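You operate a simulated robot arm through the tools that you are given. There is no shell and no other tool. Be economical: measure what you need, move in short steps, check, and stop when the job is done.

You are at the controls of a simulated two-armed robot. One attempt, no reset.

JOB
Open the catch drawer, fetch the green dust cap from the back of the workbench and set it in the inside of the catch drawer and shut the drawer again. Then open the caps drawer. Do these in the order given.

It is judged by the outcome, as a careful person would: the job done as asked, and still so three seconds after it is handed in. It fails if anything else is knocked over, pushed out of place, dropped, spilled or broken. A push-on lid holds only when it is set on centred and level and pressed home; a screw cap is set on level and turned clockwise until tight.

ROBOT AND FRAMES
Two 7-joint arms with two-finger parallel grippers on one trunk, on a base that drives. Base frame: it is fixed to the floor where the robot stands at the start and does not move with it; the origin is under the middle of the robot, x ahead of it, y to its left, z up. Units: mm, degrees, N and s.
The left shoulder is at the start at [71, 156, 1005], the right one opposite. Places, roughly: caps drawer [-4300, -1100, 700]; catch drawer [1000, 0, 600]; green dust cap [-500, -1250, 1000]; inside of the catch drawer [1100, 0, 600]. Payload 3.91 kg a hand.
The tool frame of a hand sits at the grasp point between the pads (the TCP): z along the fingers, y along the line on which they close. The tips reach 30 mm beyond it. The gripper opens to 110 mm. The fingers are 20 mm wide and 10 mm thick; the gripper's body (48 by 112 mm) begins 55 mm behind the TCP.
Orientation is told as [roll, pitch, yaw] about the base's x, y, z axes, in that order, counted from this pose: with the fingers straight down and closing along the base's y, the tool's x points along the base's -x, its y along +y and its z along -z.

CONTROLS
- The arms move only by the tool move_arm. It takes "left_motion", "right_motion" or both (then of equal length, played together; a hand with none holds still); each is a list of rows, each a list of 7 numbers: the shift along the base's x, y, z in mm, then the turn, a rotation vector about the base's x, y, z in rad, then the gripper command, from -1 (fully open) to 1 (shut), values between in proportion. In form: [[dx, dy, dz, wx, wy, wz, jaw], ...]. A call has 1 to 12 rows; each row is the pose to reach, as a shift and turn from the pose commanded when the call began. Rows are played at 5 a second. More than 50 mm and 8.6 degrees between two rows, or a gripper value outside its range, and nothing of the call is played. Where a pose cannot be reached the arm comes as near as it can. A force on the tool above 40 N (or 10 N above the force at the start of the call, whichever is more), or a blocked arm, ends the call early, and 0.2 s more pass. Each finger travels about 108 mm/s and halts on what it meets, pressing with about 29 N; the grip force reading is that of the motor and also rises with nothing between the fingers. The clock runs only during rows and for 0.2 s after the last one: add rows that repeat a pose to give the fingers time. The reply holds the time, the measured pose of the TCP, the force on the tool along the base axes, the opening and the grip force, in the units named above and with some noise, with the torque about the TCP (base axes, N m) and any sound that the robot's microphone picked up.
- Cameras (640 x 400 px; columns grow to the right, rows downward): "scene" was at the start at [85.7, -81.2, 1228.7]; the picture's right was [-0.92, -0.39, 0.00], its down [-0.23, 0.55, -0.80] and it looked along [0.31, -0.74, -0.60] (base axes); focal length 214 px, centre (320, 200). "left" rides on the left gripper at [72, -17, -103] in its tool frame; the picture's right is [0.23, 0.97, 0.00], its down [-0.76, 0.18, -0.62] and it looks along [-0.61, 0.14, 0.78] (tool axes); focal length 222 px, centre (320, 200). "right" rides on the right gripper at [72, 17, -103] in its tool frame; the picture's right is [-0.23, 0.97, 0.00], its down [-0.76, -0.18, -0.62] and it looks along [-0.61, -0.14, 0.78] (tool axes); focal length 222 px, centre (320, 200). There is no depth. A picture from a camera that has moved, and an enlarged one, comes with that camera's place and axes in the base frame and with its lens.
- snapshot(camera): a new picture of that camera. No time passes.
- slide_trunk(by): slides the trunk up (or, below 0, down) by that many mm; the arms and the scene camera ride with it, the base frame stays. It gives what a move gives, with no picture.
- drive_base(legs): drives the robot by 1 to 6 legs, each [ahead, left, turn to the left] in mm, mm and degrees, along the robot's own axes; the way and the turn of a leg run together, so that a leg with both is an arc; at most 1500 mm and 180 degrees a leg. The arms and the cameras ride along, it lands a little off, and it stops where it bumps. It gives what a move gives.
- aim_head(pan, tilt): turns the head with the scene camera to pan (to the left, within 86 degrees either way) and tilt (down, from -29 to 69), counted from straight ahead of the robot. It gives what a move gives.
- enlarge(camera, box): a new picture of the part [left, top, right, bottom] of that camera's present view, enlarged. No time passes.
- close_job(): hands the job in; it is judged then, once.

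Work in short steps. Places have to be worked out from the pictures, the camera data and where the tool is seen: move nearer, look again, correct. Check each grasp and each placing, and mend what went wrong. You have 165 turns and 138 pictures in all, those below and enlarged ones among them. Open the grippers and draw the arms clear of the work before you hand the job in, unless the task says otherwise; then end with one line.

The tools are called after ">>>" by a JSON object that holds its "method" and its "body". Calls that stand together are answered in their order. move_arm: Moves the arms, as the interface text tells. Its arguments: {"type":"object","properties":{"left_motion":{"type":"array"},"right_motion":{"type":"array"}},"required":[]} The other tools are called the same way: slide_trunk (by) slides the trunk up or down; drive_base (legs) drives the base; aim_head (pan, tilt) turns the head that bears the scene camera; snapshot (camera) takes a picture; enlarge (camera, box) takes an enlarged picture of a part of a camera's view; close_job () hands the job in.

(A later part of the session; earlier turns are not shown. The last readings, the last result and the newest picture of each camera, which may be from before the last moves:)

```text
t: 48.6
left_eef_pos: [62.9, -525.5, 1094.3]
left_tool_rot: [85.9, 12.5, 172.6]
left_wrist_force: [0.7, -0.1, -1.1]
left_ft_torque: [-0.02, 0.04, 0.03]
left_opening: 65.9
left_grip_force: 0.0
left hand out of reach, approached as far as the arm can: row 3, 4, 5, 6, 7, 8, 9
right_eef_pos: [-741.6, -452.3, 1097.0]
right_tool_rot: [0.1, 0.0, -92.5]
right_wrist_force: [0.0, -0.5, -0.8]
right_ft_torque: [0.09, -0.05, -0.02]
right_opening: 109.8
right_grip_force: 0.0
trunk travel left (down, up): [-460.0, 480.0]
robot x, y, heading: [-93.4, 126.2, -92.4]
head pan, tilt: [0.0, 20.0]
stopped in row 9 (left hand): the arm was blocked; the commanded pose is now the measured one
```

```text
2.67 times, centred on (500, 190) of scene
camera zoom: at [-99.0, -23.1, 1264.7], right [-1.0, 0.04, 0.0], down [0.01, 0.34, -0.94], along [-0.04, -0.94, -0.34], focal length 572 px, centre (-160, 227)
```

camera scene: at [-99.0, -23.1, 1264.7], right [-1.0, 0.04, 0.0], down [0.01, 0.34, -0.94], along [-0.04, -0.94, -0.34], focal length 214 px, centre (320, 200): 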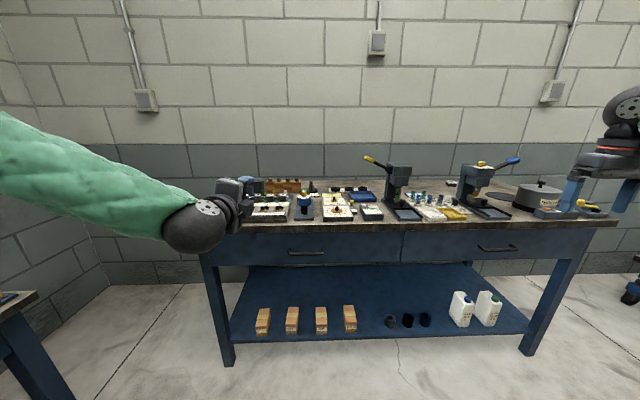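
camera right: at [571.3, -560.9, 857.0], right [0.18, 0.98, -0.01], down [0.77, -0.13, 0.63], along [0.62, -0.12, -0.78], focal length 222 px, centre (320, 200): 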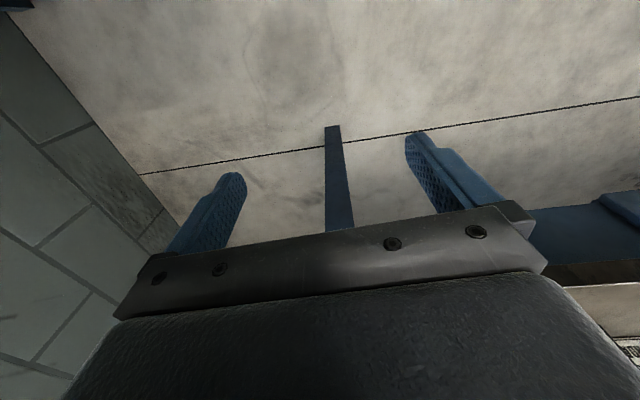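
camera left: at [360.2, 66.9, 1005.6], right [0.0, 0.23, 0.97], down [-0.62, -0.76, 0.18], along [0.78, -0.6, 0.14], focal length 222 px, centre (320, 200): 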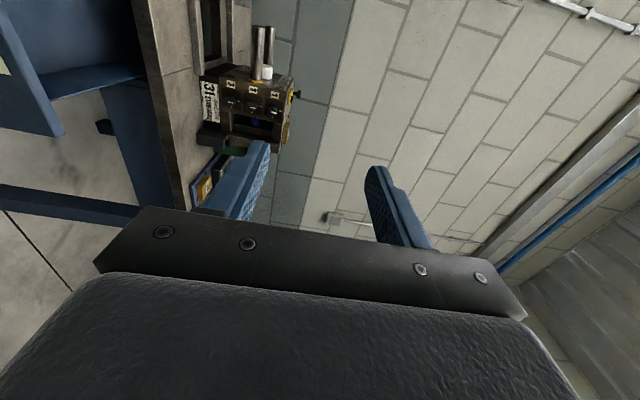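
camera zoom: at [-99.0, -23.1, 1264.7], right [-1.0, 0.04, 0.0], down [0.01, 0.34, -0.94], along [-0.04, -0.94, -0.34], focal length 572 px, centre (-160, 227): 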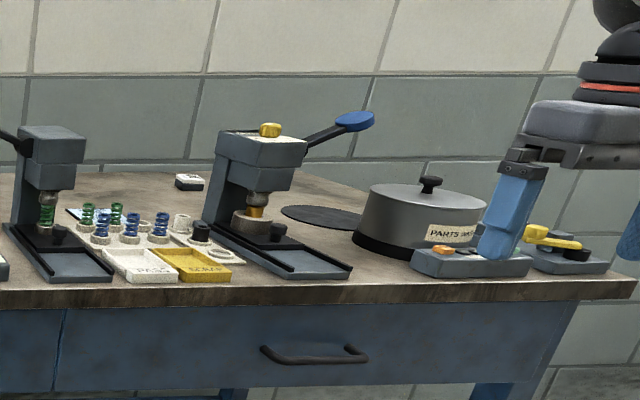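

The only green cap-like object is at ≈(-66,-1170,905) behind the blue valve. To be sure, I raise the trunk and look from above at the whole bench.

>>> {"method": "slide_trunk", "body": {"by": 350}}

>>> {"method": "aim_head", "body": {"pan": -8, "tilt": 35}}

>>> {"method": "enlarge", "body": {"camera": "scene", "box": [170, 80, 370, 205]}}

>>> {"method": "enlarge", "body": {"camera": "scene", "box": [350, 80, 550, 205]}}

```text
t: 52.1
left_eef_pos: [63.1, -524.4, 1446.2]
left_tool_rot: [86.0, 12.4, 172.6]
left_wrist_force: [0.1, 0.4, -0.7]
left_ft_torque: [-0.01, 0.0, 0.0]
left_opening: 65.9
left_grip_force: 0.0
right_eef_pos: [-743.0, -449.3, 1449.6]
right_tool_rot: [0.2, 0.0, -92.6]
right_wrist_force: [-0.2, 0.0, 0.0]
right_ft_torque: [0.01, 0.02, 0.0]
right_opening: 110.0
right_grip_force: 0.0
trunk travel left (down, up): [-810.0, 130.0]
robot x, y, heading: [-96.7, 122.1, -92.2]
head pan, tilt: [0.0, 20.0]
```

```text
t: 52.8
left_eef_pos: [64.3, -523.5, 1446.8]
left_tool_rot: [86.0, 12.3, 172.6]
left_wrist_force: [0.0, 0.2, 0.7]
left_ft_torque: [0.01, -0.01, 0.01]
left_opening: 65.9
left_grip_force: 0.2
right_eef_pos: [-742.5, -449.0, 1451.5]
right_tool_rot: [0.3, -0.1, -92.6]
right_wrist_force: [-0.3, -0.5, -0.5]
right_ft_torque: [0.01, 0.0, -0.01]
right_opening: 109.9
right_grip_force: 0.1
trunk travel left (down, up): [-810.0, 130.0]
robot x, y, heading: [-94.7, 124.7, -92.1]
head pan, tilt: [-8.0, 35.0]
```

```text
3.20 times, centred on (270, 142) of scene
camera zoom: at [-111.3, -13.8, 1591.4], right [-0.98, 0.18, 0.0], down [0.1, 0.56, -0.82], along [-0.15, -0.81, -0.57], focal length 686 px, centre (480, 384)
```

zoom: 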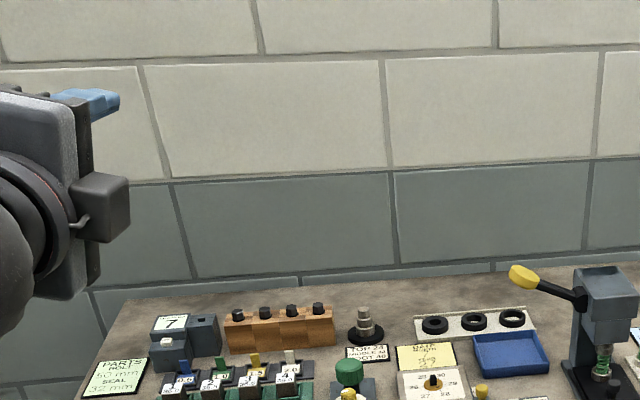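

```text
3.20 times, centred on (450, 142) of scene
camera zoom: at [-111.3, -13.8, 1591.4], right [-0.98, 0.18, 0.0], down [0.1, 0.56, -0.82], along [-0.15, -0.81, -0.57], focal length 686 px, centre (-96, 384)
```

zoom: 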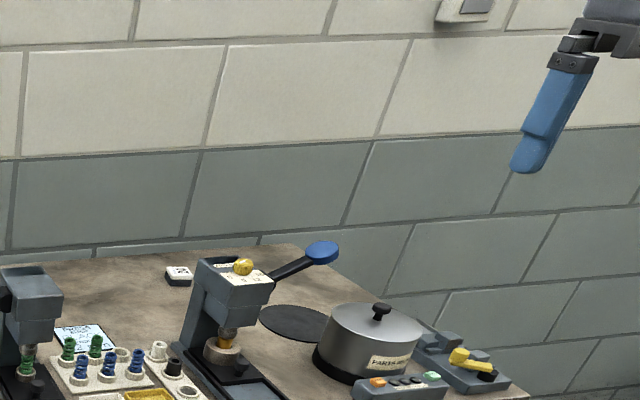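

>>> {"method": "enlarge", "body": {"camera": "scene", "box": [190, 165, 350, 265]}}

>>> {"method": "enlarge", "body": {"camera": "scene", "box": [250, 180, 310, 218]}}

```text
4.00 times, centred on (270, 215) of scene
camera zoom: at [-111.3, -13.8, 1591.4], right [-0.98, 0.18, 0.0], down [0.1, 0.56, -0.82], along [-0.15, -0.81, -0.57], focal length 858 px, centre (520, 140)
```

zoom: 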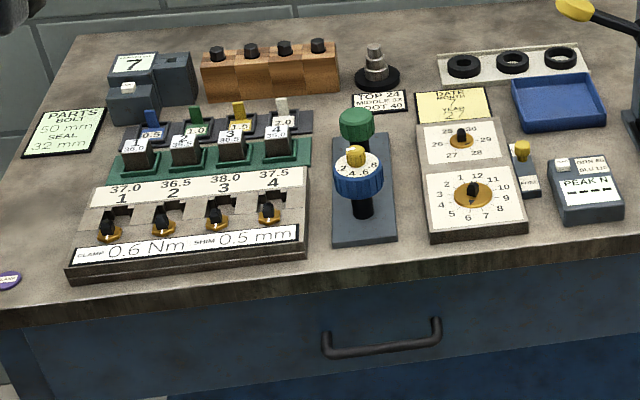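

```text
10.53 times, centred on (280, 199) of scene
camera zoom: at [-111.3, -13.8, 1591.4], right [-0.98, 0.18, 0.0], down [0.1, 0.56, -0.82], along [-0.15, -0.81, -0.57], focal length 2258 px, centre (741, 210)
```

zoom: 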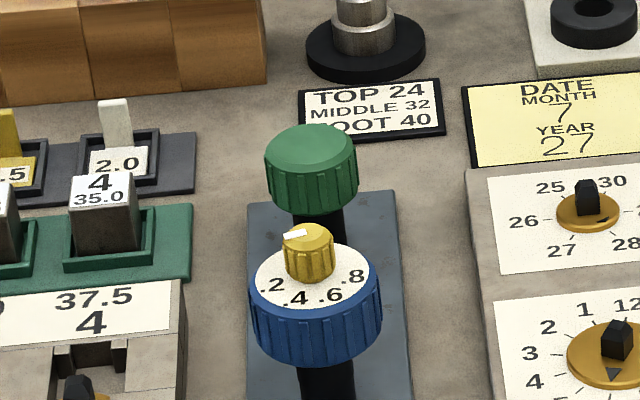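

The green knob is a control on a device, likely not the dust cap. The press may hide something near (-500,-1250); I drive right 550 mm (arms are high) and look again.

>>> {"method": "drive_base", "body": {"legs": [[0, -600, 2]]}}

>>> {"method": "aim_head", "body": {"pan": 5, "tilt": 35}}

>>> {"method": "snapshot", "body": {"camera": "scene"}}

```text
t: 56.2
left_eef_pos: [-511.9, -504.6, 1447.4]
left_tool_rot: [86.0, 12.4, 175.0]
left_wrist_force: [0.0, 0.5, 0.1]
left_ft_torque: [-0.01, 0.01, -0.02]
left_opening: 65.9
left_grip_force: 0.0
right_eef_pos: [-1318.9, -462.9, 1449.7]
right_tool_rot: [0.1, 0.1, -90.3]
right_wrist_force: [0.1, -0.2, 0.0]
right_ft_torque: [-0.01, -0.04, 0.0]
right_opening: 110.0
right_grip_force: 0.2
trunk travel left (down, up): [-810.0, 130.0]
robot x, y, heading: [-697.3, 137.1, -90.1]
head pan, tilt: [-8.0, 35.0]
```

```text
t: 57.0
left_eef_pos: [-513.4, -504.7, 1446.9]
left_tool_rot: [86.1, 12.5, 175.0]
left_wrist_force: [0.3, 0.1, -0.1]
left_ft_torque: [-0.02, -0.01, 0.02]
left_opening: 66.1
left_grip_force: 0.1
right_eef_pos: [-1321.7, -463.7, 1449.8]
right_tool_rot: [0.3, 0.0, -90.3]
right_wrist_force: [-0.2, 0.1, -0.8]
right_ft_torque: [-0.02, -0.03, 0.03]
right_opening: 109.6
right_grip_force: 0.1
trunk travel left (down, up): [-810.0, 130.0]
robot x, y, heading: [-695.8, 132.2, -90.0]
head pan, tilt: [5.0, 35.0]
```

```text
99 pictures are left
camera scene: at [-689.3, -2.9, 1591.3], right [-1.0, -0.09, 0.0], down [-0.05, 0.57, -0.82], along [0.07, -0.82, -0.57], focal length 214 px, centre (320, 200)
```

scene: 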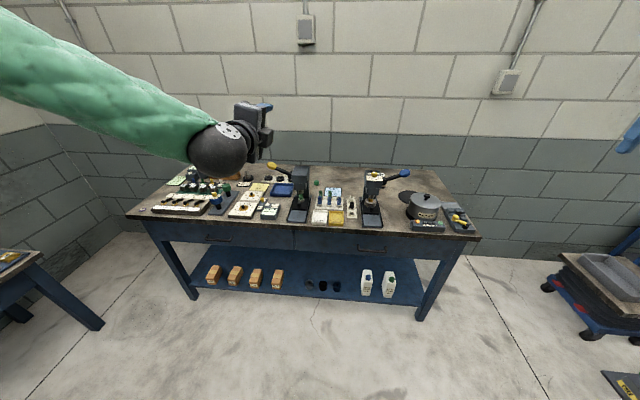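

A small green thing appears at (317,182), just beside the first press. Zoom.

>>> {"method": "enlarge", "body": {"camera": "scene", "box": [260, 155, 400, 242]}}

>>> {"method": "enlarge", "body": {"camera": "scene", "box": [296, 168, 344, 198]}}

```text
4.57 times, centred on (330, 198) of scene
camera zoom: at [-689.3, -2.9, 1591.3], right [-1.0, -0.09, 0.0], down [-0.05, 0.57, -0.82], along [0.07, -0.82, -0.57], focal length 980 px, centre (274, 207)
```

zoom: 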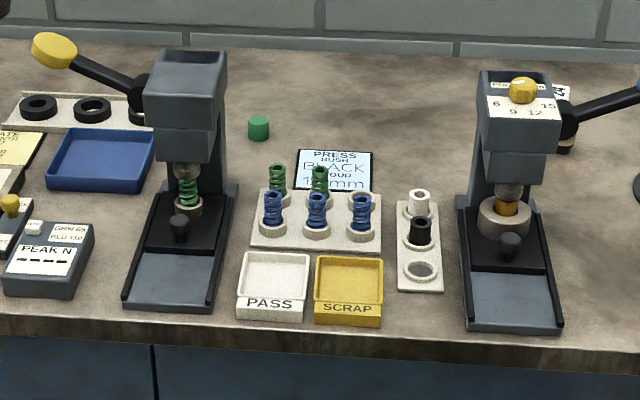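

```text
13.33 times, centred on (320, 183) of scene
camera zoom: at [-689.3, -2.9, 1591.3], right [-1.0, -0.09, 0.0], down [-0.05, 0.57, -0.82], along [0.07, -0.82, -0.57], focal length 2860 px, centre (320, 427)
```

zoom: 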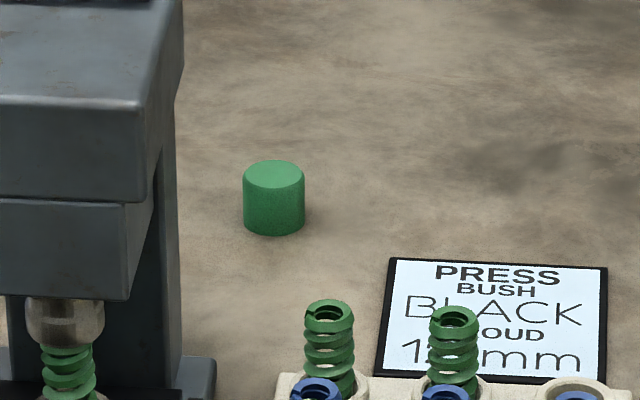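

That free-standing green cylinder is the dust cap: base at about (-562,-1224,865), ~31 mm wide and ~27 mm tall, clear behind the press. I'll take it with the left hand from above; first rotate the left tool to point down.

>>> {"method": "move_arm", "body": {"left_motion": [[0, 0, 0, 0.14, 0, 0, -1], [0, 0, 0, 0.28, 0, 0, -1], [0, 0, 0, 0.42, 0, 0, -1], [0, 0, 0, 0.56, 0, 0, -1], [0, 0, 0, 0.7, 0, 0, -1], [0, 0, 0, 0.84, 0, 0, -1], [0, 0, 0, 0.98, 0, 0, -1], [0, 0, 0, 1.12, 0, 0, -1], [0, 0, 0, 1.26, 0, 0, -1], [0, 0, 0, 1.4, 0, 0, -1], [0, 0, 0, 1.5, 0, 0, -1]]}}

```text
t: 59.4
left_eef_pos: [-596.2, -360.4, 1215.0]
left_tool_rot: [16.7, -3.4, 171.8]
left_wrist_force: [1.0, -0.6, -0.4]
left_ft_torque: [0.01, 0.04, -0.03]
left_opening: 110.1
left_grip_force: 0.0
left hand out of reach, approached as far as the arm can: row 3, 4, 5, 6, 7, 8, 9, 10, 11
right_eef_pos: [-1316.4, -460.8, 1453.7]
right_tool_rot: [-0.1, -0.1, -90.4]
right_wrist_force: [-0.1, 0.3, 0.7]
right_ft_torque: [-0.01, 0.01, -0.02]
right_opening: 110.1
right_grip_force: 0.1
trunk travel left (down, up): [-810.0, 130.0]
robot x, y, heading: [-699.3, 137.3, -90.2]
head pan, tilt: [5.0, 35.0]
```

The hand settled lower and closer to the robot. I correct the remaining tilt while moving it forward to a comfortable place.

>>> {"method": "move_arm", "body": {"left_motion": [[10, -45, 0, 0.07, -0.015, 0.036, -1], [20, -90, 0, 0.145, -0.03, 0.072, -1], [30, -135, 0, 0.22, -0.045, 0.107, -1], [40, -180, 0, 0.291, -0.059, 0.143, -1], [40, -220, 0, 0.291, -0.059, 0.143, -1]]}}

```text
t: 60.6
left_eef_pos: [-545.2, -412.7, 1144.8]
left_tool_rot: [9.8, 0.6, -174.0]
left_wrist_force: [1.1, -1.2, -0.9]
left_ft_torque: [-0.03, 0.08, -0.04]
left_opening: 109.9
left_grip_force: 0.1
left hand out of reach, approached as far as the arm can: row 1, 2, 3, 4, 5
right_eef_pos: [-1311.5, -463.8, 1454.4]
right_tool_rot: [-0.1, -0.1, -90.2]
right_wrist_force: [1.1, 0.4, 0.7]
right_ft_torque: [-0.01, 0.07, -0.02]
right_opening: 110.0
right_grip_force: 0.0
trunk travel left (down, up): [-810.0, 130.0]
robot x, y, heading: [-698.6, 136.5, -89.7]
head pan, tilt: [5.0, 35.0]
```

This wrist twist is near a joint limit. I turn the hand to its natural yaw (closing along x) while moving it forward.

>>> {"method": "move_arm", "body": {"left_motion": [[0, -10, 20, 0, 0, 0.133, -1], [0, -20, 40, 0, 0, 0.267, -1], [0, -30, 60, 0, 0, 0.4, -1], [0, -40, 80, 0, 0, 0.533, -1], [0, -50, 100, 0, 0, 0.667, -1], [0, -60, 100, 0, 0, 0.8, -1], [0, -70, 100, 0, 0, 0.933, -1], [0, -80, 100, 0, 0, 1.066, -1], [0, -90, 100, 0, 0, 1.2, -1], [0, -100, 100, 0, 0, 1.333, -1], [0, -100, 100, 0, 0, 1.466, -1]]}}

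```text
t: 63.0
left_eef_pos: [-560.7, -520.5, 1248.8]
left_tool_rot: [9.7, 1.1, -90.0]
left_wrist_force: [-0.6, 0.3, 0.5]
left_ft_torque: [0.01, 0.04, 0.03]
left_opening: 110.0
left_grip_force: 0.2
right_eef_pos: [-1319.7, -464.4, 1449.9]
right_tool_rot: [0.3, 0.0, -90.2]
right_wrist_force: [0.6, 0.6, -0.4]
right_ft_torque: [-0.01, 0.02, 0.01]
right_opening: 110.2
right_grip_force: 0.0
trunk travel left (down, up): [-810.0, 130.0]
robot x, y, heading: [-698.6, 137.5, -90.0]
head pan, tilt: [5.0, 35.0]
```

Now level the tool and drive: 150 mm to the right, then forward towards the bench.

>>> {"method": "move_arm", "body": {"left_motion": [[0, 0, 30, -0.01, 0.085, 0, -1], [0, 0, 60, -0.019, 0.169, 0, -1]]}}

>>> {"method": "drive_base", "body": {"legs": [[0, -150, 0], [350, 0, 0]]}}

>>> {"method": "aim_head", "body": {"pan": 0, "tilt": 45}}

>>> {"method": "snapshot", "body": {"camera": "scene"}}

```text
t: 63.6
left_eef_pos: [-560.2, -520.3, 1309.2]
left_tool_rot: [0.0, 0.1, -90.2]
left_wrist_force: [0.3, -0.5, 0.8]
left_ft_torque: [-0.03, 0.03, -0.02]
left_opening: 110.0
left_grip_force: 0.0
right_eef_pos: [-1319.7, -462.6, 1450.7]
right_tool_rot: [0.2, 0.1, -90.3]
right_wrist_force: [0.9, 0.0, -0.5]
right_ft_torque: [-0.01, 0.02, -0.01]
right_opening: 110.0
right_grip_force: 0.1
trunk travel left (down, up): [-810.0, 130.0]
robot x, y, heading: [-698.5, 135.2, -90.1]
head pan, tilt: [5.0, 35.0]
```

```text
t: 66.8
left_eef_pos: [-708.1, -865.9, 1309.4]
left_tool_rot: [0.0, 0.1, -90.1]
left_wrist_force: [0.3, 0.0, -0.6]
left_ft_torque: [0.02, 0.01, -0.06]
left_opening: 110.0
left_grip_force: 0.1
right_eef_pos: [-1469.7, -810.8, 1451.2]
right_tool_rot: [0.3, 0.1, -90.2]
right_wrist_force: [0.2, 0.2, -0.2]
right_ft_torque: [0.0, -0.01, 0.03]
right_opening: 109.9
right_grip_force: 0.0
trunk travel left (down, up): [-810.0, 130.0]
robot x, y, heading: [-849.6, -210.9, -90.1]
head pan, tilt: [5.0, 35.0]
```

```text
t: 67.5
left_eef_pos: [-709.0, -866.5, 1308.5]
left_tool_rot: [0.1, 0.0, -90.1]
left_wrist_force: [0.5, 0.5, -0.6]
left_ft_torque: [0.01, 0.02, 0.01]
left_opening: 109.8
left_grip_force: 0.1
right_eef_pos: [-1467.9, -811.7, 1448.8]
right_tool_rot: [0.3, 0.1, -90.2]
right_wrist_force: [0.2, 0.4, -0.5]
right_ft_torque: [0.01, -0.01, 0.03]
right_opening: 109.9
right_grip_force: 0.0
trunk travel left (down, up): [-810.0, 130.0]
robot x, y, heading: [-844.3, -214.2, -90.2]
head pan, tilt: [0.0, 45.0]
```

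```text
96 pictures are left
camera scene: at [-845.2, -343.8, 1576.4], right [-1.0, 0.0, 0.0], down [0.0, 0.71, -0.71], along [0.0, -0.71, -0.71], focal length 214 px, centre (320, 200)
```

scene: 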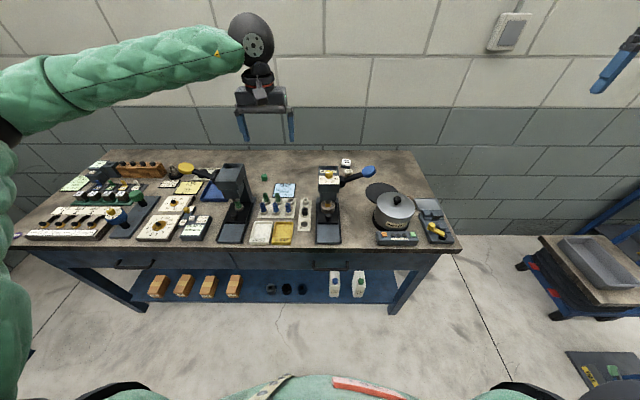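

Clear so far. Forward another 190 mm, then zoom at the cap.

>>> {"method": "drive_base", "body": {"legs": [[190, 0, 0]]}}

>>> {"method": "enlarge", "body": {"camera": "scene", "box": [200, 120, 320, 195]}}

>>> {"method": "snapshot", "body": {"camera": "left"}}

```text
t: 69.1
left_eef_pos: [-708.8, -1051.0, 1309.5]
left_tool_rot: [0.0, -0.1, -90.0]
left_wrist_force: [-0.4, -0.7, 0.1]
left_ft_torque: [0.0, 0.03, -0.03]
left_opening: 110.0
left_grip_force: 0.1
right_eef_pos: [-1468.4, -995.0, 1450.4]
right_tool_rot: [0.3, -0.1, -90.1]
right_wrist_force: [0.1, -0.7, -0.6]
right_ft_torque: [-0.01, 0.02, 0.02]
right_opening: 110.1
right_grip_force: 0.0
trunk travel left (down, up): [-810.0, 130.0]
robot x, y, heading: [-849.7, -393.4, -89.8]
head pan, tilt: [0.0, 45.0]
```

```text
5.33 times, centred on (260, 158) of scene
camera zoom: at [-844.5, -526.8, 1576.7], right [-1.0, 0.0, 0.0], down [0.0, 0.71, -0.71], along [0.0, -0.71, -0.71], focal length 1144 px, centre (640, 427)
```

zoom: 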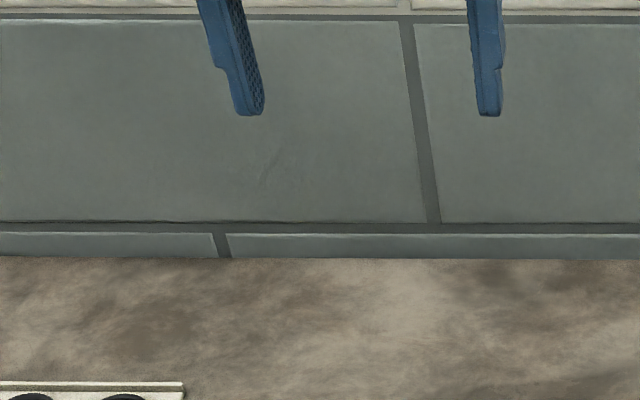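

```text
94 pictures are left
camera left: at [-724.1, -976.8, 1413.2], right [0.97, 0.23, 0.0], down [0.18, -0.76, 0.62], along [0.14, -0.61, -0.78], focal length 222 px, centre (320, 200)
```

left: 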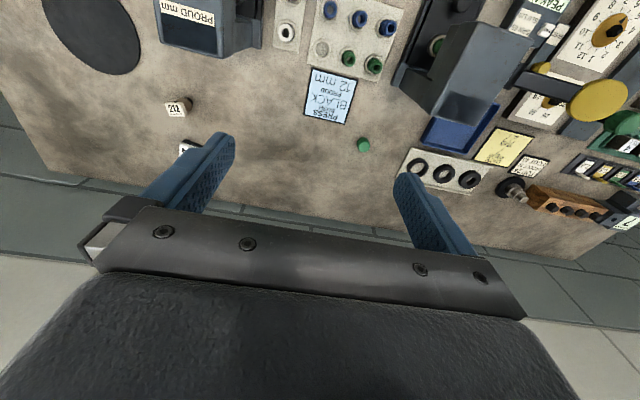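

The wrist camera sees the cap; it gives about (-560,-1192). A scene zoom gives another line.

>>> {"method": "enlarge", "body": {"camera": "scene", "box": [220, 170, 300, 220]}}

>>> {"method": "enlarge", "body": {"camera": "left", "box": [324, 120, 404, 170]}}

```text
8.00 times, centred on (260, 195) of scene
camera zoom: at [-844.5, -526.8, 1576.7], right [-1.0, 0.0, 0.0], down [0.0, 0.71, -0.71], along [0.0, -0.71, -0.71], focal length 1716 px, centre (800, 240)
```

zoom: 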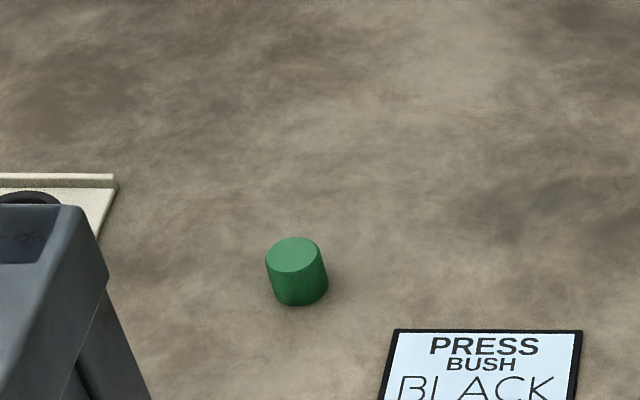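

```text
8.00 times, centred on (364, 145) of left
camera zoom: at [-724.1, -976.8, 1413.2], right [0.97, 0.23, 0.0], down [0.18, -0.76, 0.62], along [0.14, -0.61, -0.78], focal length 1777 px, centre (-32, 640)
```

zoom: 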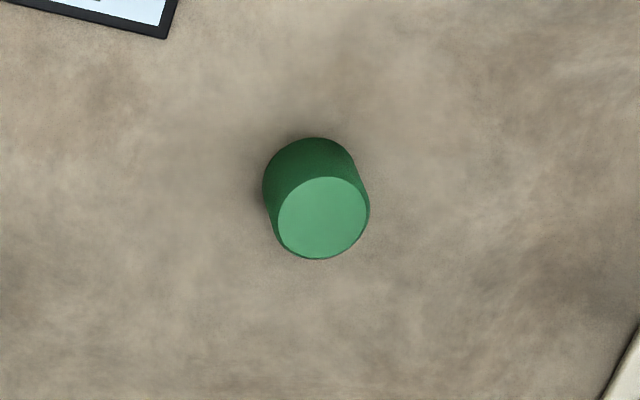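

Triangulated: cap top centre ≈(-566,-1187,904), bench ≈877. The forearm comes in from the press side, so I raise the trunk fully first, then move over the cap at a safe height.

>>> {"method": "slide_trunk", "body": {"by": 125}}

>>> {"method": "move_arm", "body": {"left_motion": [[36, -34, 0, 0, 0, 0, -0.5], [72, -68, 0, 0, 0, 0, -0.2], [108, -102, 0, 0, 0, 0, -0.1], [143, -136, 0, 0, 0, 0, -0.1], [143, -136, -45, 0, 0, 0, -0.1], [143, -136, -90, 0, 0, 0, -0.1], [143, -136, -135, 0, 0, 0, -0.1], [143, -136, -180, 0, 0, 0, -0.1], [143, -136, -220, 0, 0, 0, -0.1]]}}

>>> {"method": "snapshot", "body": {"camera": "scene"}}

>>> {"method": "snapshot", "body": {"camera": "left"}}

```text
t: 70.6
left_eef_pos: [-707.2, -1052.4, 1433.8]
left_tool_rot: [0.2, 0.1, -90.1]
left_wrist_force: [0.0, 0.5, 0.1]
left_ft_torque: [-0.01, 0.01, -0.01]
left_opening: 110.0
left_grip_force: 0.0
right_eef_pos: [-1467.8, -996.0, 1575.2]
right_tool_rot: [0.4, 0.0, -90.1]
right_wrist_force: [-0.8, -0.1, -0.3]
right_ft_torque: [0.0, 0.0, 0.02]
right_opening: 109.9
right_grip_force: 0.1
trunk travel left (down, up): [-935.0, 5.0]
robot x, y, heading: [-848.3, -395.8, -89.6]
head pan, tilt: [0.0, 45.0]
```

```text
t: 72.6
left_eef_pos: [-565.5, -1189.3, 1211.3]
left_tool_rot: [0.1, 0.0, -90.1]
left_wrist_force: [-0.5, 0.9, -0.4]
left_ft_torque: [0.02, 0.01, 0.02]
left_opening: 60.2
left_grip_force: 0.0
right_eef_pos: [-1467.1, -997.0, 1575.6]
right_tool_rot: [0.2, 0.0, -90.0]
right_wrist_force: [0.0, 0.0, 0.8]
right_ft_torque: [0.0, 0.0, 0.0]
right_opening: 109.8
right_grip_force: 0.0
trunk travel left (down, up): [-935.0, 5.0]
robot x, y, heading: [-845.7, -394.4, -89.8]
head pan, tilt: [0.0, 45.0]
```

```text
91 pictures are left
camera scene: at [-844.3, -528.5, 1701.5], right [-1.0, 0.0, 0.0], down [0.0, 0.71, -0.71], along [0.0, -0.71, -0.71], focal length 214 px, centre (320, 200)
```

scene: 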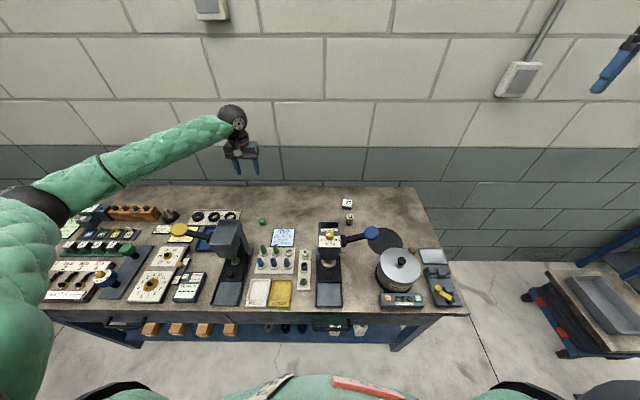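

```text
90 pictures are left
camera left: at [-582.9, -1115.4, 1315.6], right [0.97, 0.23, 0.0], down [0.18, -0.76, 0.62], along [0.14, -0.61, -0.78], focal length 222 px, centre (320, 200)
```

left: 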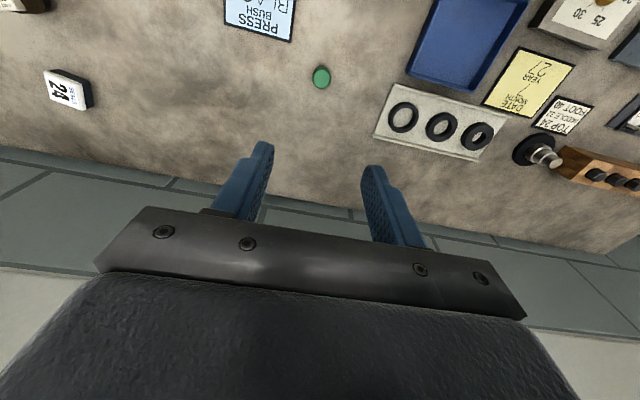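

Cap confirmed at (-566,-1186). Descend to 1010 and check both views.

>>> {"method": "move_arm", "body": {"left_motion": [[0, 0, -40, 0, 0, 0, -0.1], [0, 1, -80, 0, 0, 0, -0.1], [0, 2, -120, 0, 0, 0, -0.1], [0, 2, -160, 0, 0, 0, -0.1], [0, 2, -200, 0, 0, 0, -0.1]]}}

>>> {"method": "snapshot", "body": {"camera": "scene"}}

>>> {"method": "snapshot", "body": {"camera": "left"}}

```text
t: 73.8
left_eef_pos: [-561.4, -1186.8, 1012.1]
left_tool_rot: [0.0, 0.0, -90.1]
left_wrist_force: [0.0, 0.0, -0.4]
left_ft_torque: [0.01, 0.0, 0.0]
left_opening: 60.8
left_grip_force: 0.1
right_eef_pos: [-1467.3, -996.3, 1574.5]
right_tool_rot: [0.1, 0.0, -90.2]
right_wrist_force: [-0.4, -0.6, -0.1]
right_ft_torque: [-0.02, -0.01, 0.01]
right_opening: 109.8
right_grip_force: 0.0
trunk travel left (down, up): [-935.0, 5.0]
robot x, y, heading: [-845.1, -397.1, -89.8]
head pan, tilt: [0.0, 45.0]
```

```text
89 pictures are left
camera scene: at [-843.9, -528.8, 1701.5], right [-1.0, 0.0, 0.0], down [0.0, 0.71, -0.71], along [0.0, -0.71, -0.71], focal length 214 px, centre (320, 200)
```

scene: 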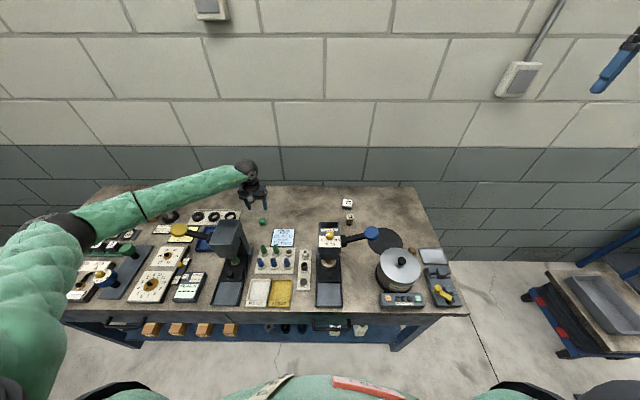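

```text
88 pictures are left
camera left: at [-577.5, -1113.1, 1115.9], right [0.97, 0.23, 0.0], down [0.18, -0.76, 0.62], along [0.14, -0.61, -0.78], focal length 222 px, centre (320, 200)
```

left: 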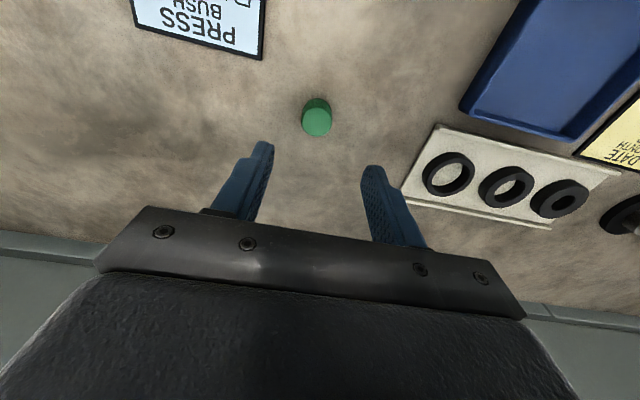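

Aligned to within 3 mm and the forearm is well above the lever. Descend 65 mm more and check.

>>> {"method": "move_arm", "body": {"left_motion": [[-2, -1, -35, 0, 0, 0, -0.1], [-2, -1, -65, 0, 0, 0, -0.1]]}}

>>> {"method": "snapshot", "body": {"camera": "left"}}

>>> {"method": "enlarge", "body": {"camera": "scene", "box": [140, 140, 300, 240]}}

```text
t: 74.4
left_eef_pos: [-564.6, -1189.0, 948.0]
left_tool_rot: [0.0, 0.0, -90.0]
left_wrist_force: [0.0, 0.3, 0.0]
left_ft_torque: [0.02, -0.01, -0.02]
left_opening: 60.5
left_grip_force: 0.0
right_eef_pos: [-1467.0, -996.6, 1575.2]
right_tool_rot: [0.2, 0.0, -90.1]
right_wrist_force: [0.0, -1.2, -0.3]
right_ft_torque: [-0.01, 0.01, 0.01]
right_opening: 110.0
right_grip_force: 0.0
trunk travel left (down, up): [-935.0, 5.0]
robot x, y, heading: [-847.2, -392.3, -89.8]
head pan, tilt: [0.0, 45.0]
```

```text
87 pictures are left
camera left: at [-581.8, -1115.0, 1052.4], right [0.97, 0.23, 0.0], down [0.18, -0.76, 0.62], along [0.14, -0.61, -0.78], focal length 222 px, centre (320, 200)
```

left: 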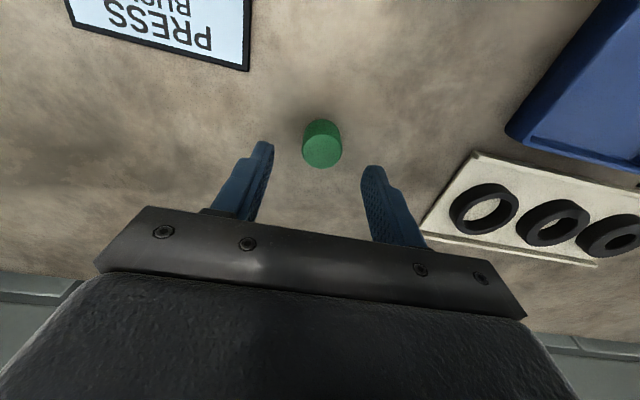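

```text
4.00 times, centred on (220, 190) of scene
camera zoom: at [-843.9, -529.1, 1701.4], right [-1.0, 0.0, 0.0], down [0.0, 0.71, -0.71], along [0.0, -0.71, -0.71], focal length 858 px, centre (720, 240)
```

zoom: 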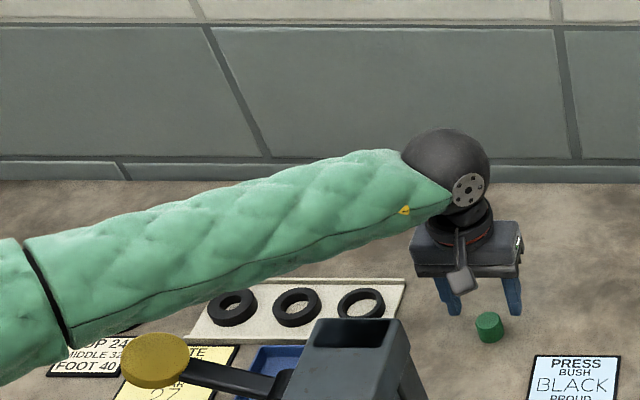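

Aligned. Descend the last 36 mm gently, then check.

>>> {"method": "move_arm", "body": {"left_motion": [[1, 1, -18, 0, 0, 0, -0.1], [1, 1, -30, 0, 0, 0, -0.1], [1, 1, -38, 0, 0, 0, -0.1]]}}

>>> {"method": "snapshot", "body": {"camera": "left"}}

```text
t: 75.2
left_eef_pos: [-565.1, -1187.3, 911.6]
left_tool_rot: [0.1, -0.1, -90.1]
left_wrist_force: [-0.7, -0.3, 1.6]
left_ft_torque: [-0.02, 0.02, -0.01]
left_opening: 60.7
left_grip_force: 0.0
right_eef_pos: [-1466.9, -994.7, 1574.7]
right_tool_rot: [0.3, -0.1, -90.1]
right_wrist_force: [0.1, 0.4, 0.3]
right_ft_torque: [0.01, -0.02, -0.02]
right_opening: 109.8
right_grip_force: 0.2
trunk travel left (down, up): [-935.0, 5.0]
robot x, y, heading: [-846.5, -399.3, -89.7]
head pan, tilt: [0.0, 45.0]
```

```text
85 pictures are left
camera left: at [-581.8, -1113.3, 1014.8], right [0.97, 0.23, 0.0], down [0.18, -0.76, 0.62], along [0.14, -0.61, -0.78], focal length 222 px, centre (320, 200)
```

left: 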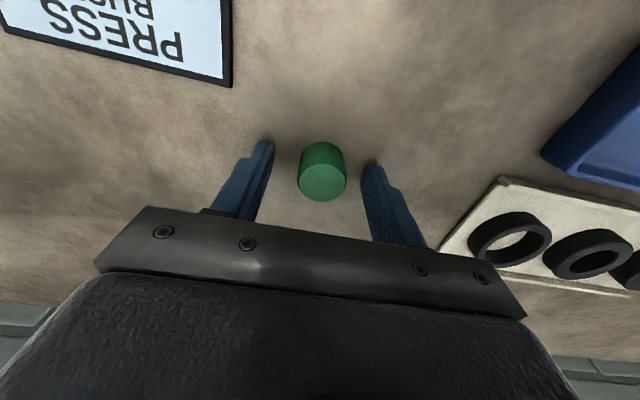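

Cap top at ~900, tips at ~881 around it. Close.

>>> {"method": "move_arm", "body": {"left_motion": [[0, 0, -2, 0, 0, 0, 0.2], [0, 0, -2, 0, 0, 0, 0.5], [0, 0, -2, 0, 0, 0, 0.8], [0, 0, -2, 0, 0, 0, 0.8]]}}

>>> {"method": "snapshot", "body": {"camera": "left"}}

```text
t: 76.2
left_eef_pos: [-566.1, -1186.3, 911.1]
left_tool_rot: [0.1, -0.2, -90.1]
left_wrist_force: [-3.8, -2.5, 14.3]
left_ft_torque: [0.09, 0.34, 0.1]
left_opening: 28.8
left_grip_force: 29.1
right_eef_pos: [-1468.2, -994.1, 1576.3]
right_tool_rot: [0.3, -0.1, -90.2]
right_wrist_force: [0.5, -0.3, 0.0]
right_ft_torque: [0.03, 0.0, -0.02]
right_opening: 110.1
right_grip_force: 0.0
trunk travel left (down, up): [-935.0, 5.0]
robot x, y, heading: [-849.1, -396.4, -89.8]
head pan, tilt: [0.0, 45.0]
```

```text
84 pictures are left
camera left: at [-583.0, -1113.1, 1013.8], right [0.97, 0.23, 0.0], down [0.18, -0.76, 0.63], along [0.14, -0.61, -0.78], focal length 222 px, centre (320, 200)
```

left: 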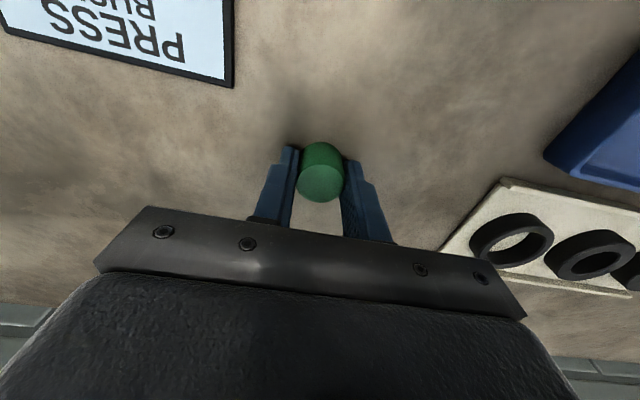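

Held at 28.8 mm. Lift straight up.

>>> {"method": "move_arm", "body": {"left_motion": [[0, 0, 20, 0, 0, 0, 0.9], [0, 0, 60, 0, 0, 0, 0.9], [0, 0, 100, 0, 0, 0, 0.9], [0, 0, 145, 0, 0, 0, 0.9], [0, 0, 190, 0, 0, 0, 0.9], [0, 0, 235, 0, 0, 0, 0.9], [0, 0, 280, 0, 0, 0, 0.9], [0, 0, 325, 0, 0, 0, 0.9], [0, 0, 370, 0, 0, 0, 0.9]]}}

>>> {"method": "snapshot", "body": {"camera": "left"}}

```text
t: 78.2
left_eef_pos: [-566.1, -1183.4, 1277.6]
left_tool_rot: [0.2, 0.0, -90.1]
left_wrist_force: [-0.5, 0.0, 1.0]
left_ft_torque: [0.0, 0.02, 0.02]
left_opening: 28.6
left_grip_force: 29.3
right_eef_pos: [-1468.0, -996.5, 1575.1]
right_tool_rot: [0.3, -0.1, -90.2]
right_wrist_force: [0.3, 0.1, -0.7]
right_ft_torque: [0.02, 0.0, 0.01]
right_opening: 110.2
right_grip_force: 0.0
trunk travel left (down, up): [-935.0, 5.0]
robot x, y, heading: [-848.4, -391.6, -89.7]
head pan, tilt: [0.0, 45.0]
```

```text
83 pictures are left
camera left: at [-583.4, -1110.5, 1381.3], right [0.97, 0.23, 0.0], down [0.18, -0.76, 0.62], along [0.14, -0.61, -0.78], focal length 222 px, centre (320, 200)
```

left: 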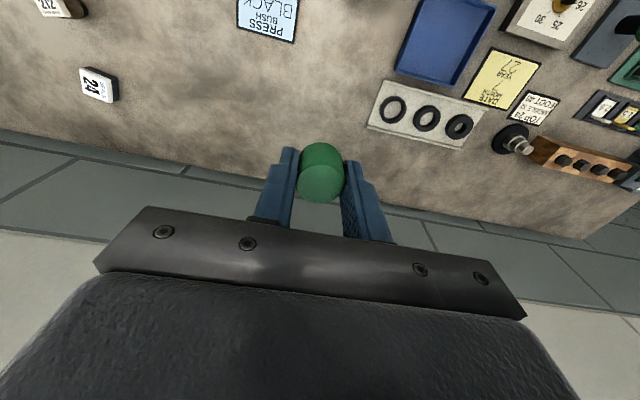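

Cap is held securely. I draw the hand in a bit, then drive back from the bench, left to the drawer side, and turn to face the drawer, arms high.

>>> {"method": "move_arm", "body": {"left_motion": [[0, 45, 10, 0, 0, 0, 0.9], [0, 90, 20, 0, 0, 0, 0.9], [0, 135, 30, 0, 0, 0, 0.9], [0, 180, 40, 0, 0, 0, 0.9]]}}

>>> {"method": "drive_base", "body": {"legs": [[-430, 0, 0], [0, 450, 0]]}}

>>> {"method": "snapshot", "body": {"camera": "left"}}

```text
t: 79.2
left_eef_pos: [-564.5, -1005.8, 1320.8]
left_tool_rot: [0.2, -0.1, -90.2]
left_wrist_force: [0.2, 0.7, -0.4]
left_ft_torque: [0.0, -0.02, -0.01]
left_opening: 28.2
left_grip_force: 29.8
right_eef_pos: [-1467.2, -993.0, 1576.3]
right_tool_rot: [0.2, -0.1, -90.3]
right_wrist_force: [0.3, 0.9, -0.2]
right_ft_torque: [0.0, 0.0, 0.05]
right_opening: 110.2
right_grip_force: 0.1
trunk travel left (down, up): [-935.0, 5.0]
robot x, y, heading: [-843.9, -392.8, -89.7]
head pan, tilt: [0.0, 45.0]
```

```text
t: 84.2
left_eef_pos: [-114.4, -589.0, 1320.8]
left_tool_rot: [0.1, 0.0, -90.7]
left_wrist_force: [-0.5, -0.1, 0.0]
left_ft_torque: [-0.01, 0.02, 0.01]
left_opening: 28.5
left_grip_force: 28.9
right_eef_pos: [-1016.5, -566.9, 1573.7]
right_tool_rot: [0.2, 0.0, -90.8]
right_wrist_force: [-0.3, 0.5, 0.7]
right_ft_torque: [0.01, -0.01, 0.01]
right_opening: 109.8
right_grip_force: 0.0
trunk travel left (down, up): [-935.0, 5.0]
robot x, y, heading: [-387.9, 26.2, -90.3]
head pan, tilt: [0.0, 45.0]
```

```text
82 pictures are left
camera left: at [-129.6, -514.6, 1424.3], right [0.98, 0.21, 0.0], down [0.17, -0.76, 0.62], along [0.14, -0.61, -0.78], focal length 222 px, centre (320, 200)
```

left: 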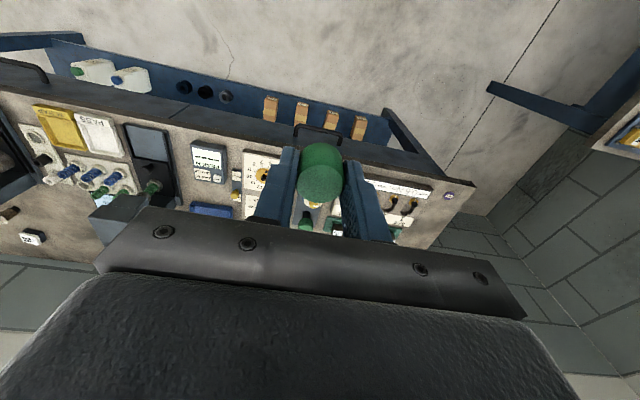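

Cap still held. Turn left 90° here, then look ahead before approaching the drawer.

>>> {"method": "drive_base", "body": {"legs": [[0, 0, 45], [0, 0, 45], [200, 75, 0]]}}

>>> {"method": "snapshot", "body": {"camera": "scene"}}

```text
t: 90.0
left_eef_pos: [421.5, 388.5, 1322.2]
left_tool_rot: [0.1, -0.1, 0.5]
left_wrist_force: [0.3, -0.2, 0.6]
left_ft_torque: [-0.03, 0.0, 0.0]
left_opening: 28.4
left_grip_force: 28.4
right_eef_pos: [418.9, -513.9, 1575.9]
right_tool_rot: [0.3, -0.1, 0.4]
right_wrist_force: [0.2, -0.8, 0.6]
right_ft_torque: [0.0, -0.05, 0.01]
right_opening: 109.9
right_grip_force: 0.0
trunk travel left (down, up): [-935.0, 5.0]
robot x, y, heading: [-183.5, 102.5, 0.8]
head pan, tilt: [0.0, 45.0]
```

```text
81 pictures are left
camera scene: at [-54.4, 103.3, 1701.7], right [0.01, -1.0, 0.0], down [-0.71, -0.01, -0.71], along [0.71, 0.01, -0.71], focal length 214 px, centre (320, 200)
```

scene: 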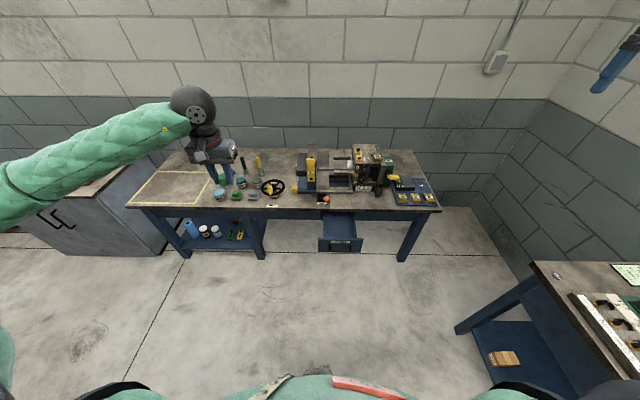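

>>> {"method": "enlarge", "body": {"camera": "scene", "box": [290, 190, 386, 250]}}

```text
6.67 times, centred on (338, 220) of scene
camera zoom: at [-54.4, 103.3, 1701.7], right [0.01, -1.0, 0.0], down [-0.71, -0.01, -0.71], along [0.71, 0.01, -0.71], focal length 1430 px, centre (200, 67)
```

zoom: 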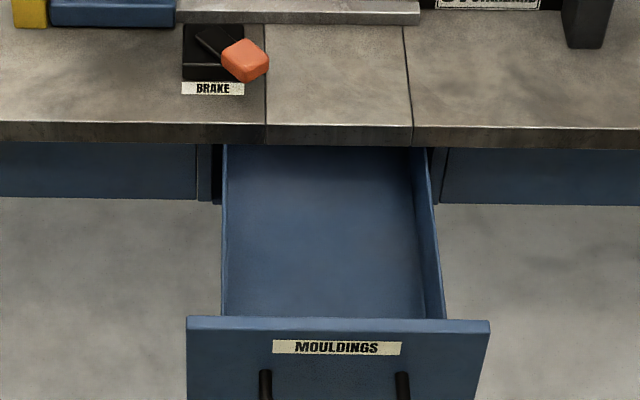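

The drawer is open and empty; interior about x 665–860, y −85…93. I drive up and lower the trunk.

>>> {"method": "drive_base", "body": {"legs": [[235, 0, -0.8]]}}

>>> {"method": "slide_trunk", "body": {"by": -400}}

>>> {"method": "move_arm", "body": {"left_motion": [[15, -45, 0, 0, 0, 0, 0.9], [30, -90, 0, 0, 0, 0, 0.9], [45, -135, 0, 0, 0, 0, 0.9], [60, -180, 0, 0, 0, 0, 0.9], [75, -225, 0, 0, 0, 0, 0.9], [90, -270, 0, 0, 0, 0, 0.9], [95, -315, 0, 0, 0, 0, 0.9], [95, -360, 0, 0, 0, 0, 0.9], [95, -385, 0, 0, 0, 0, 0.9]]}}

>>> {"method": "snapshot", "body": {"camera": "left"}}

```text
t: 91.8
left_eef_pos: [670.4, 379.7, 1321.3]
left_tool_rot: [0.1, -0.2, -0.5]
left_wrist_force: [0.0, -0.1, -0.6]
left_ft_torque: [0.04, 0.0, 0.02]
left_opening: 28.0
left_grip_force: 29.0
right_eef_pos: [650.2, -522.5, 1575.8]
right_tool_rot: [0.3, 0.0, -0.5]
right_wrist_force: [0.1, 0.1, 0.0]
right_ft_torque: [0.03, 0.01, 0.0]
right_opening: 109.9
right_grip_force: 0.1
trunk travel left (down, up): [-935.0, 5.0]
robot x, y, heading: [55.6, 103.5, -0.2]
head pan, tilt: [0.0, 45.0]
```

```text
t: 95.6
left_eef_pos: [671.3, 380.0, 919.5]
left_tool_rot: [0.0, -0.2, -0.5]
left_wrist_force: [-0.1, 0.5, -0.1]
left_ft_torque: [-0.02, 0.01, 0.01]
left_opening: 28.0
left_grip_force: 29.3
right_eef_pos: [651.9, -521.0, 1175.6]
right_tool_rot: [0.4, -0.1, -0.5]
right_wrist_force: [0.8, 0.1, -0.2]
right_ft_torque: [0.02, 0.0, 0.01]
right_opening: 110.0
right_grip_force: 0.1
trunk travel left (down, up): [-535.0, 405.0]
robot x, y, heading: [57.9, 104.2, -0.3]
head pan, tilt: [0.0, 45.0]
```

```text
t: 97.6
left_eef_pos: [764.8, -3.6, 919.6]
left_tool_rot: [0.1, 0.0, -0.5]
left_wrist_force: [-0.6, -0.8, 0.4]
left_ft_torque: [0.0, -0.04, 0.0]
left_opening: 28.2
left_grip_force: 28.9
right_eef_pos: [652.6, -521.9, 1176.0]
right_tool_rot: [0.3, -0.1, -0.7]
right_wrist_force: [0.8, -0.8, 0.1]
right_ft_torque: [0.02, -0.01, -0.01]
right_opening: 109.8
right_grip_force: 0.0
trunk travel left (down, up): [-535.0, 405.0]
robot x, y, heading: [57.1, 106.8, -0.3]
head pan, tilt: [0.0, 45.0]
```

```text
79 pictures are left
camera left: at [692.9, -19.1, 1023.7], right [-0.22, 0.98, 0.0], down [0.76, 0.17, 0.62], along [0.61, 0.14, -0.78], focal length 222 px, centre (320, 200)
```

left: 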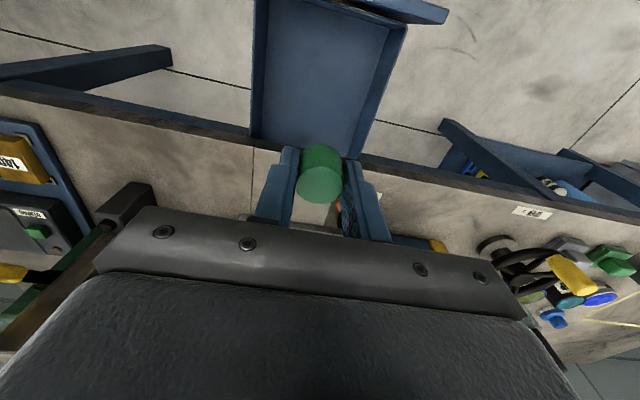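

Bench edge is at x≈845. I shift to x≈750 and descend towards the drawer.

>>> {"method": "move_arm", "body": {"left_motion": [[-15, 2, -45, 0, 0, 0, 0.9], [-15, 2, -90, 0, 0, 0, 0.9], [-15, 2, -135, 0, 0, 0, 0.9], [-15, 2, -180, 0, 0, 0, 0.9], [-15, 2, -205, 0, 0, 0, 0.9]]}}

>>> {"method": "snapshot", "body": {"camera": "left"}}

>>> {"method": "enlarge", "body": {"camera": "scene", "box": [240, 130, 400, 230]}}

```text
t: 98.8
left_eef_pos: [750.4, -2.3, 714.2]
left_tool_rot: [0.2, -0.1, -0.5]
left_wrist_force: [0.4, 0.3, 0.1]
left_ft_torque: [0.03, 0.02, -0.02]
left_opening: 28.3
left_grip_force: 28.7
right_eef_pos: [652.2, -523.1, 1175.2]
right_tool_rot: [0.3, 0.0, -0.6]
right_wrist_force: [0.0, -0.4, -0.1]
right_ft_torque: [0.01, -0.01, 0.01]
right_opening: 110.0
right_grip_force: 0.2
trunk travel left (down, up): [-535.0, 405.0]
robot x, y, heading: [56.0, 106.1, -0.0]
head pan, tilt: [0.0, 45.0]
```

```text
78 pictures are left
camera left: at [678.6, -18.0, 817.6], right [-0.22, 0.98, 0.0], down [0.76, 0.17, 0.62], along [0.61, 0.14, -0.78], focal length 222 px, centre (320, 200)
```

left: 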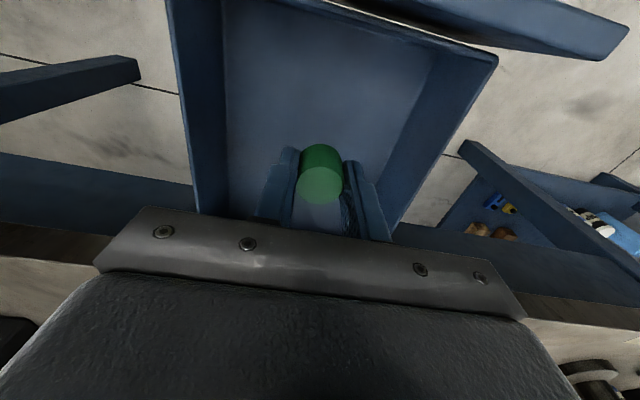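

```text
4.00 times, centred on (320, 180) of scene
camera zoom: at [190.1, 103.0, 1301.5], right [0.0, -1.0, 0.0], down [-0.71, 0.0, -0.71], along [0.71, 0.0, -0.71], focal length 858 px, centre (320, 280)
```

zoom: 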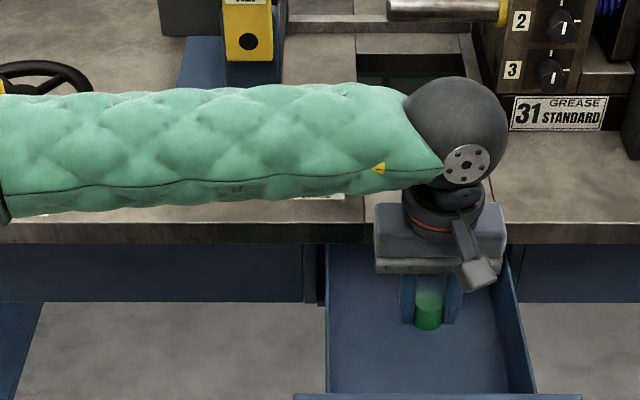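

Hand is centred over the drawer. Descend 65 mm more and check wall clearances.

>>> {"method": "move_arm", "body": {"left_motion": [[0, 0, -25, 0, 0, 0, 0.9], [0, 0, -50, 0, 0, 0, 0.9], [0, 0, -65, 0, 0, 0, 0.9]]}}

>>> {"method": "snapshot", "body": {"camera": "left"}}

>>> {"method": "enlarge", "body": {"camera": "scene", "box": [240, 150, 400, 250]}}

```text
t: 99.6
left_eef_pos: [750.8, -2.2, 650.3]
left_tool_rot: [0.2, 0.0, -0.6]
left_wrist_force: [0.2, -0.7, -1.1]
left_ft_torque: [-0.01, 0.0, -0.05]
left_opening: 28.1
left_grip_force: 28.8
right_eef_pos: [652.8, -522.3, 1174.5]
right_tool_rot: [0.3, 0.0, -0.7]
right_wrist_force: [-0.8, -0.1, 0.0]
right_ft_torque: [0.02, -0.02, -0.01]
right_opening: 109.9
right_grip_force: 0.1
trunk travel left (down, up): [-535.0, 405.0]
robot x, y, heading: [54.5, 106.5, -0.3]
head pan, tilt: [0.0, 45.0]
```

```text
76 pictures are left
camera left: at [679.1, -17.2, 754.1], right [-0.22, 0.98, 0.0], down [0.76, 0.17, 0.62], along [0.61, 0.14, -0.78], focal length 222 px, centre (320, 200)
```

left: 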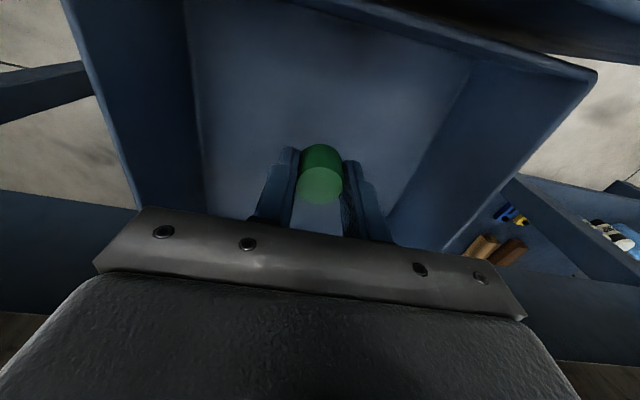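

```text
4.00 times, centred on (320, 200) of scene
camera zoom: at [190.2, 103.0, 1301.5], right [0.0, -1.0, 0.0], down [-0.71, 0.0, -0.71], along [0.71, 0.0, -0.71], focal length 858 px, centre (320, 200)
```

zoom: 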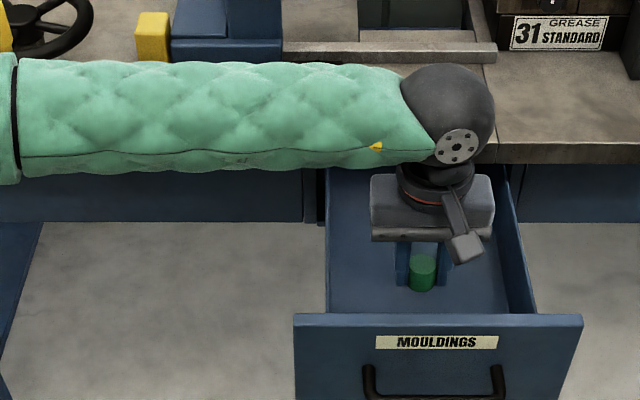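

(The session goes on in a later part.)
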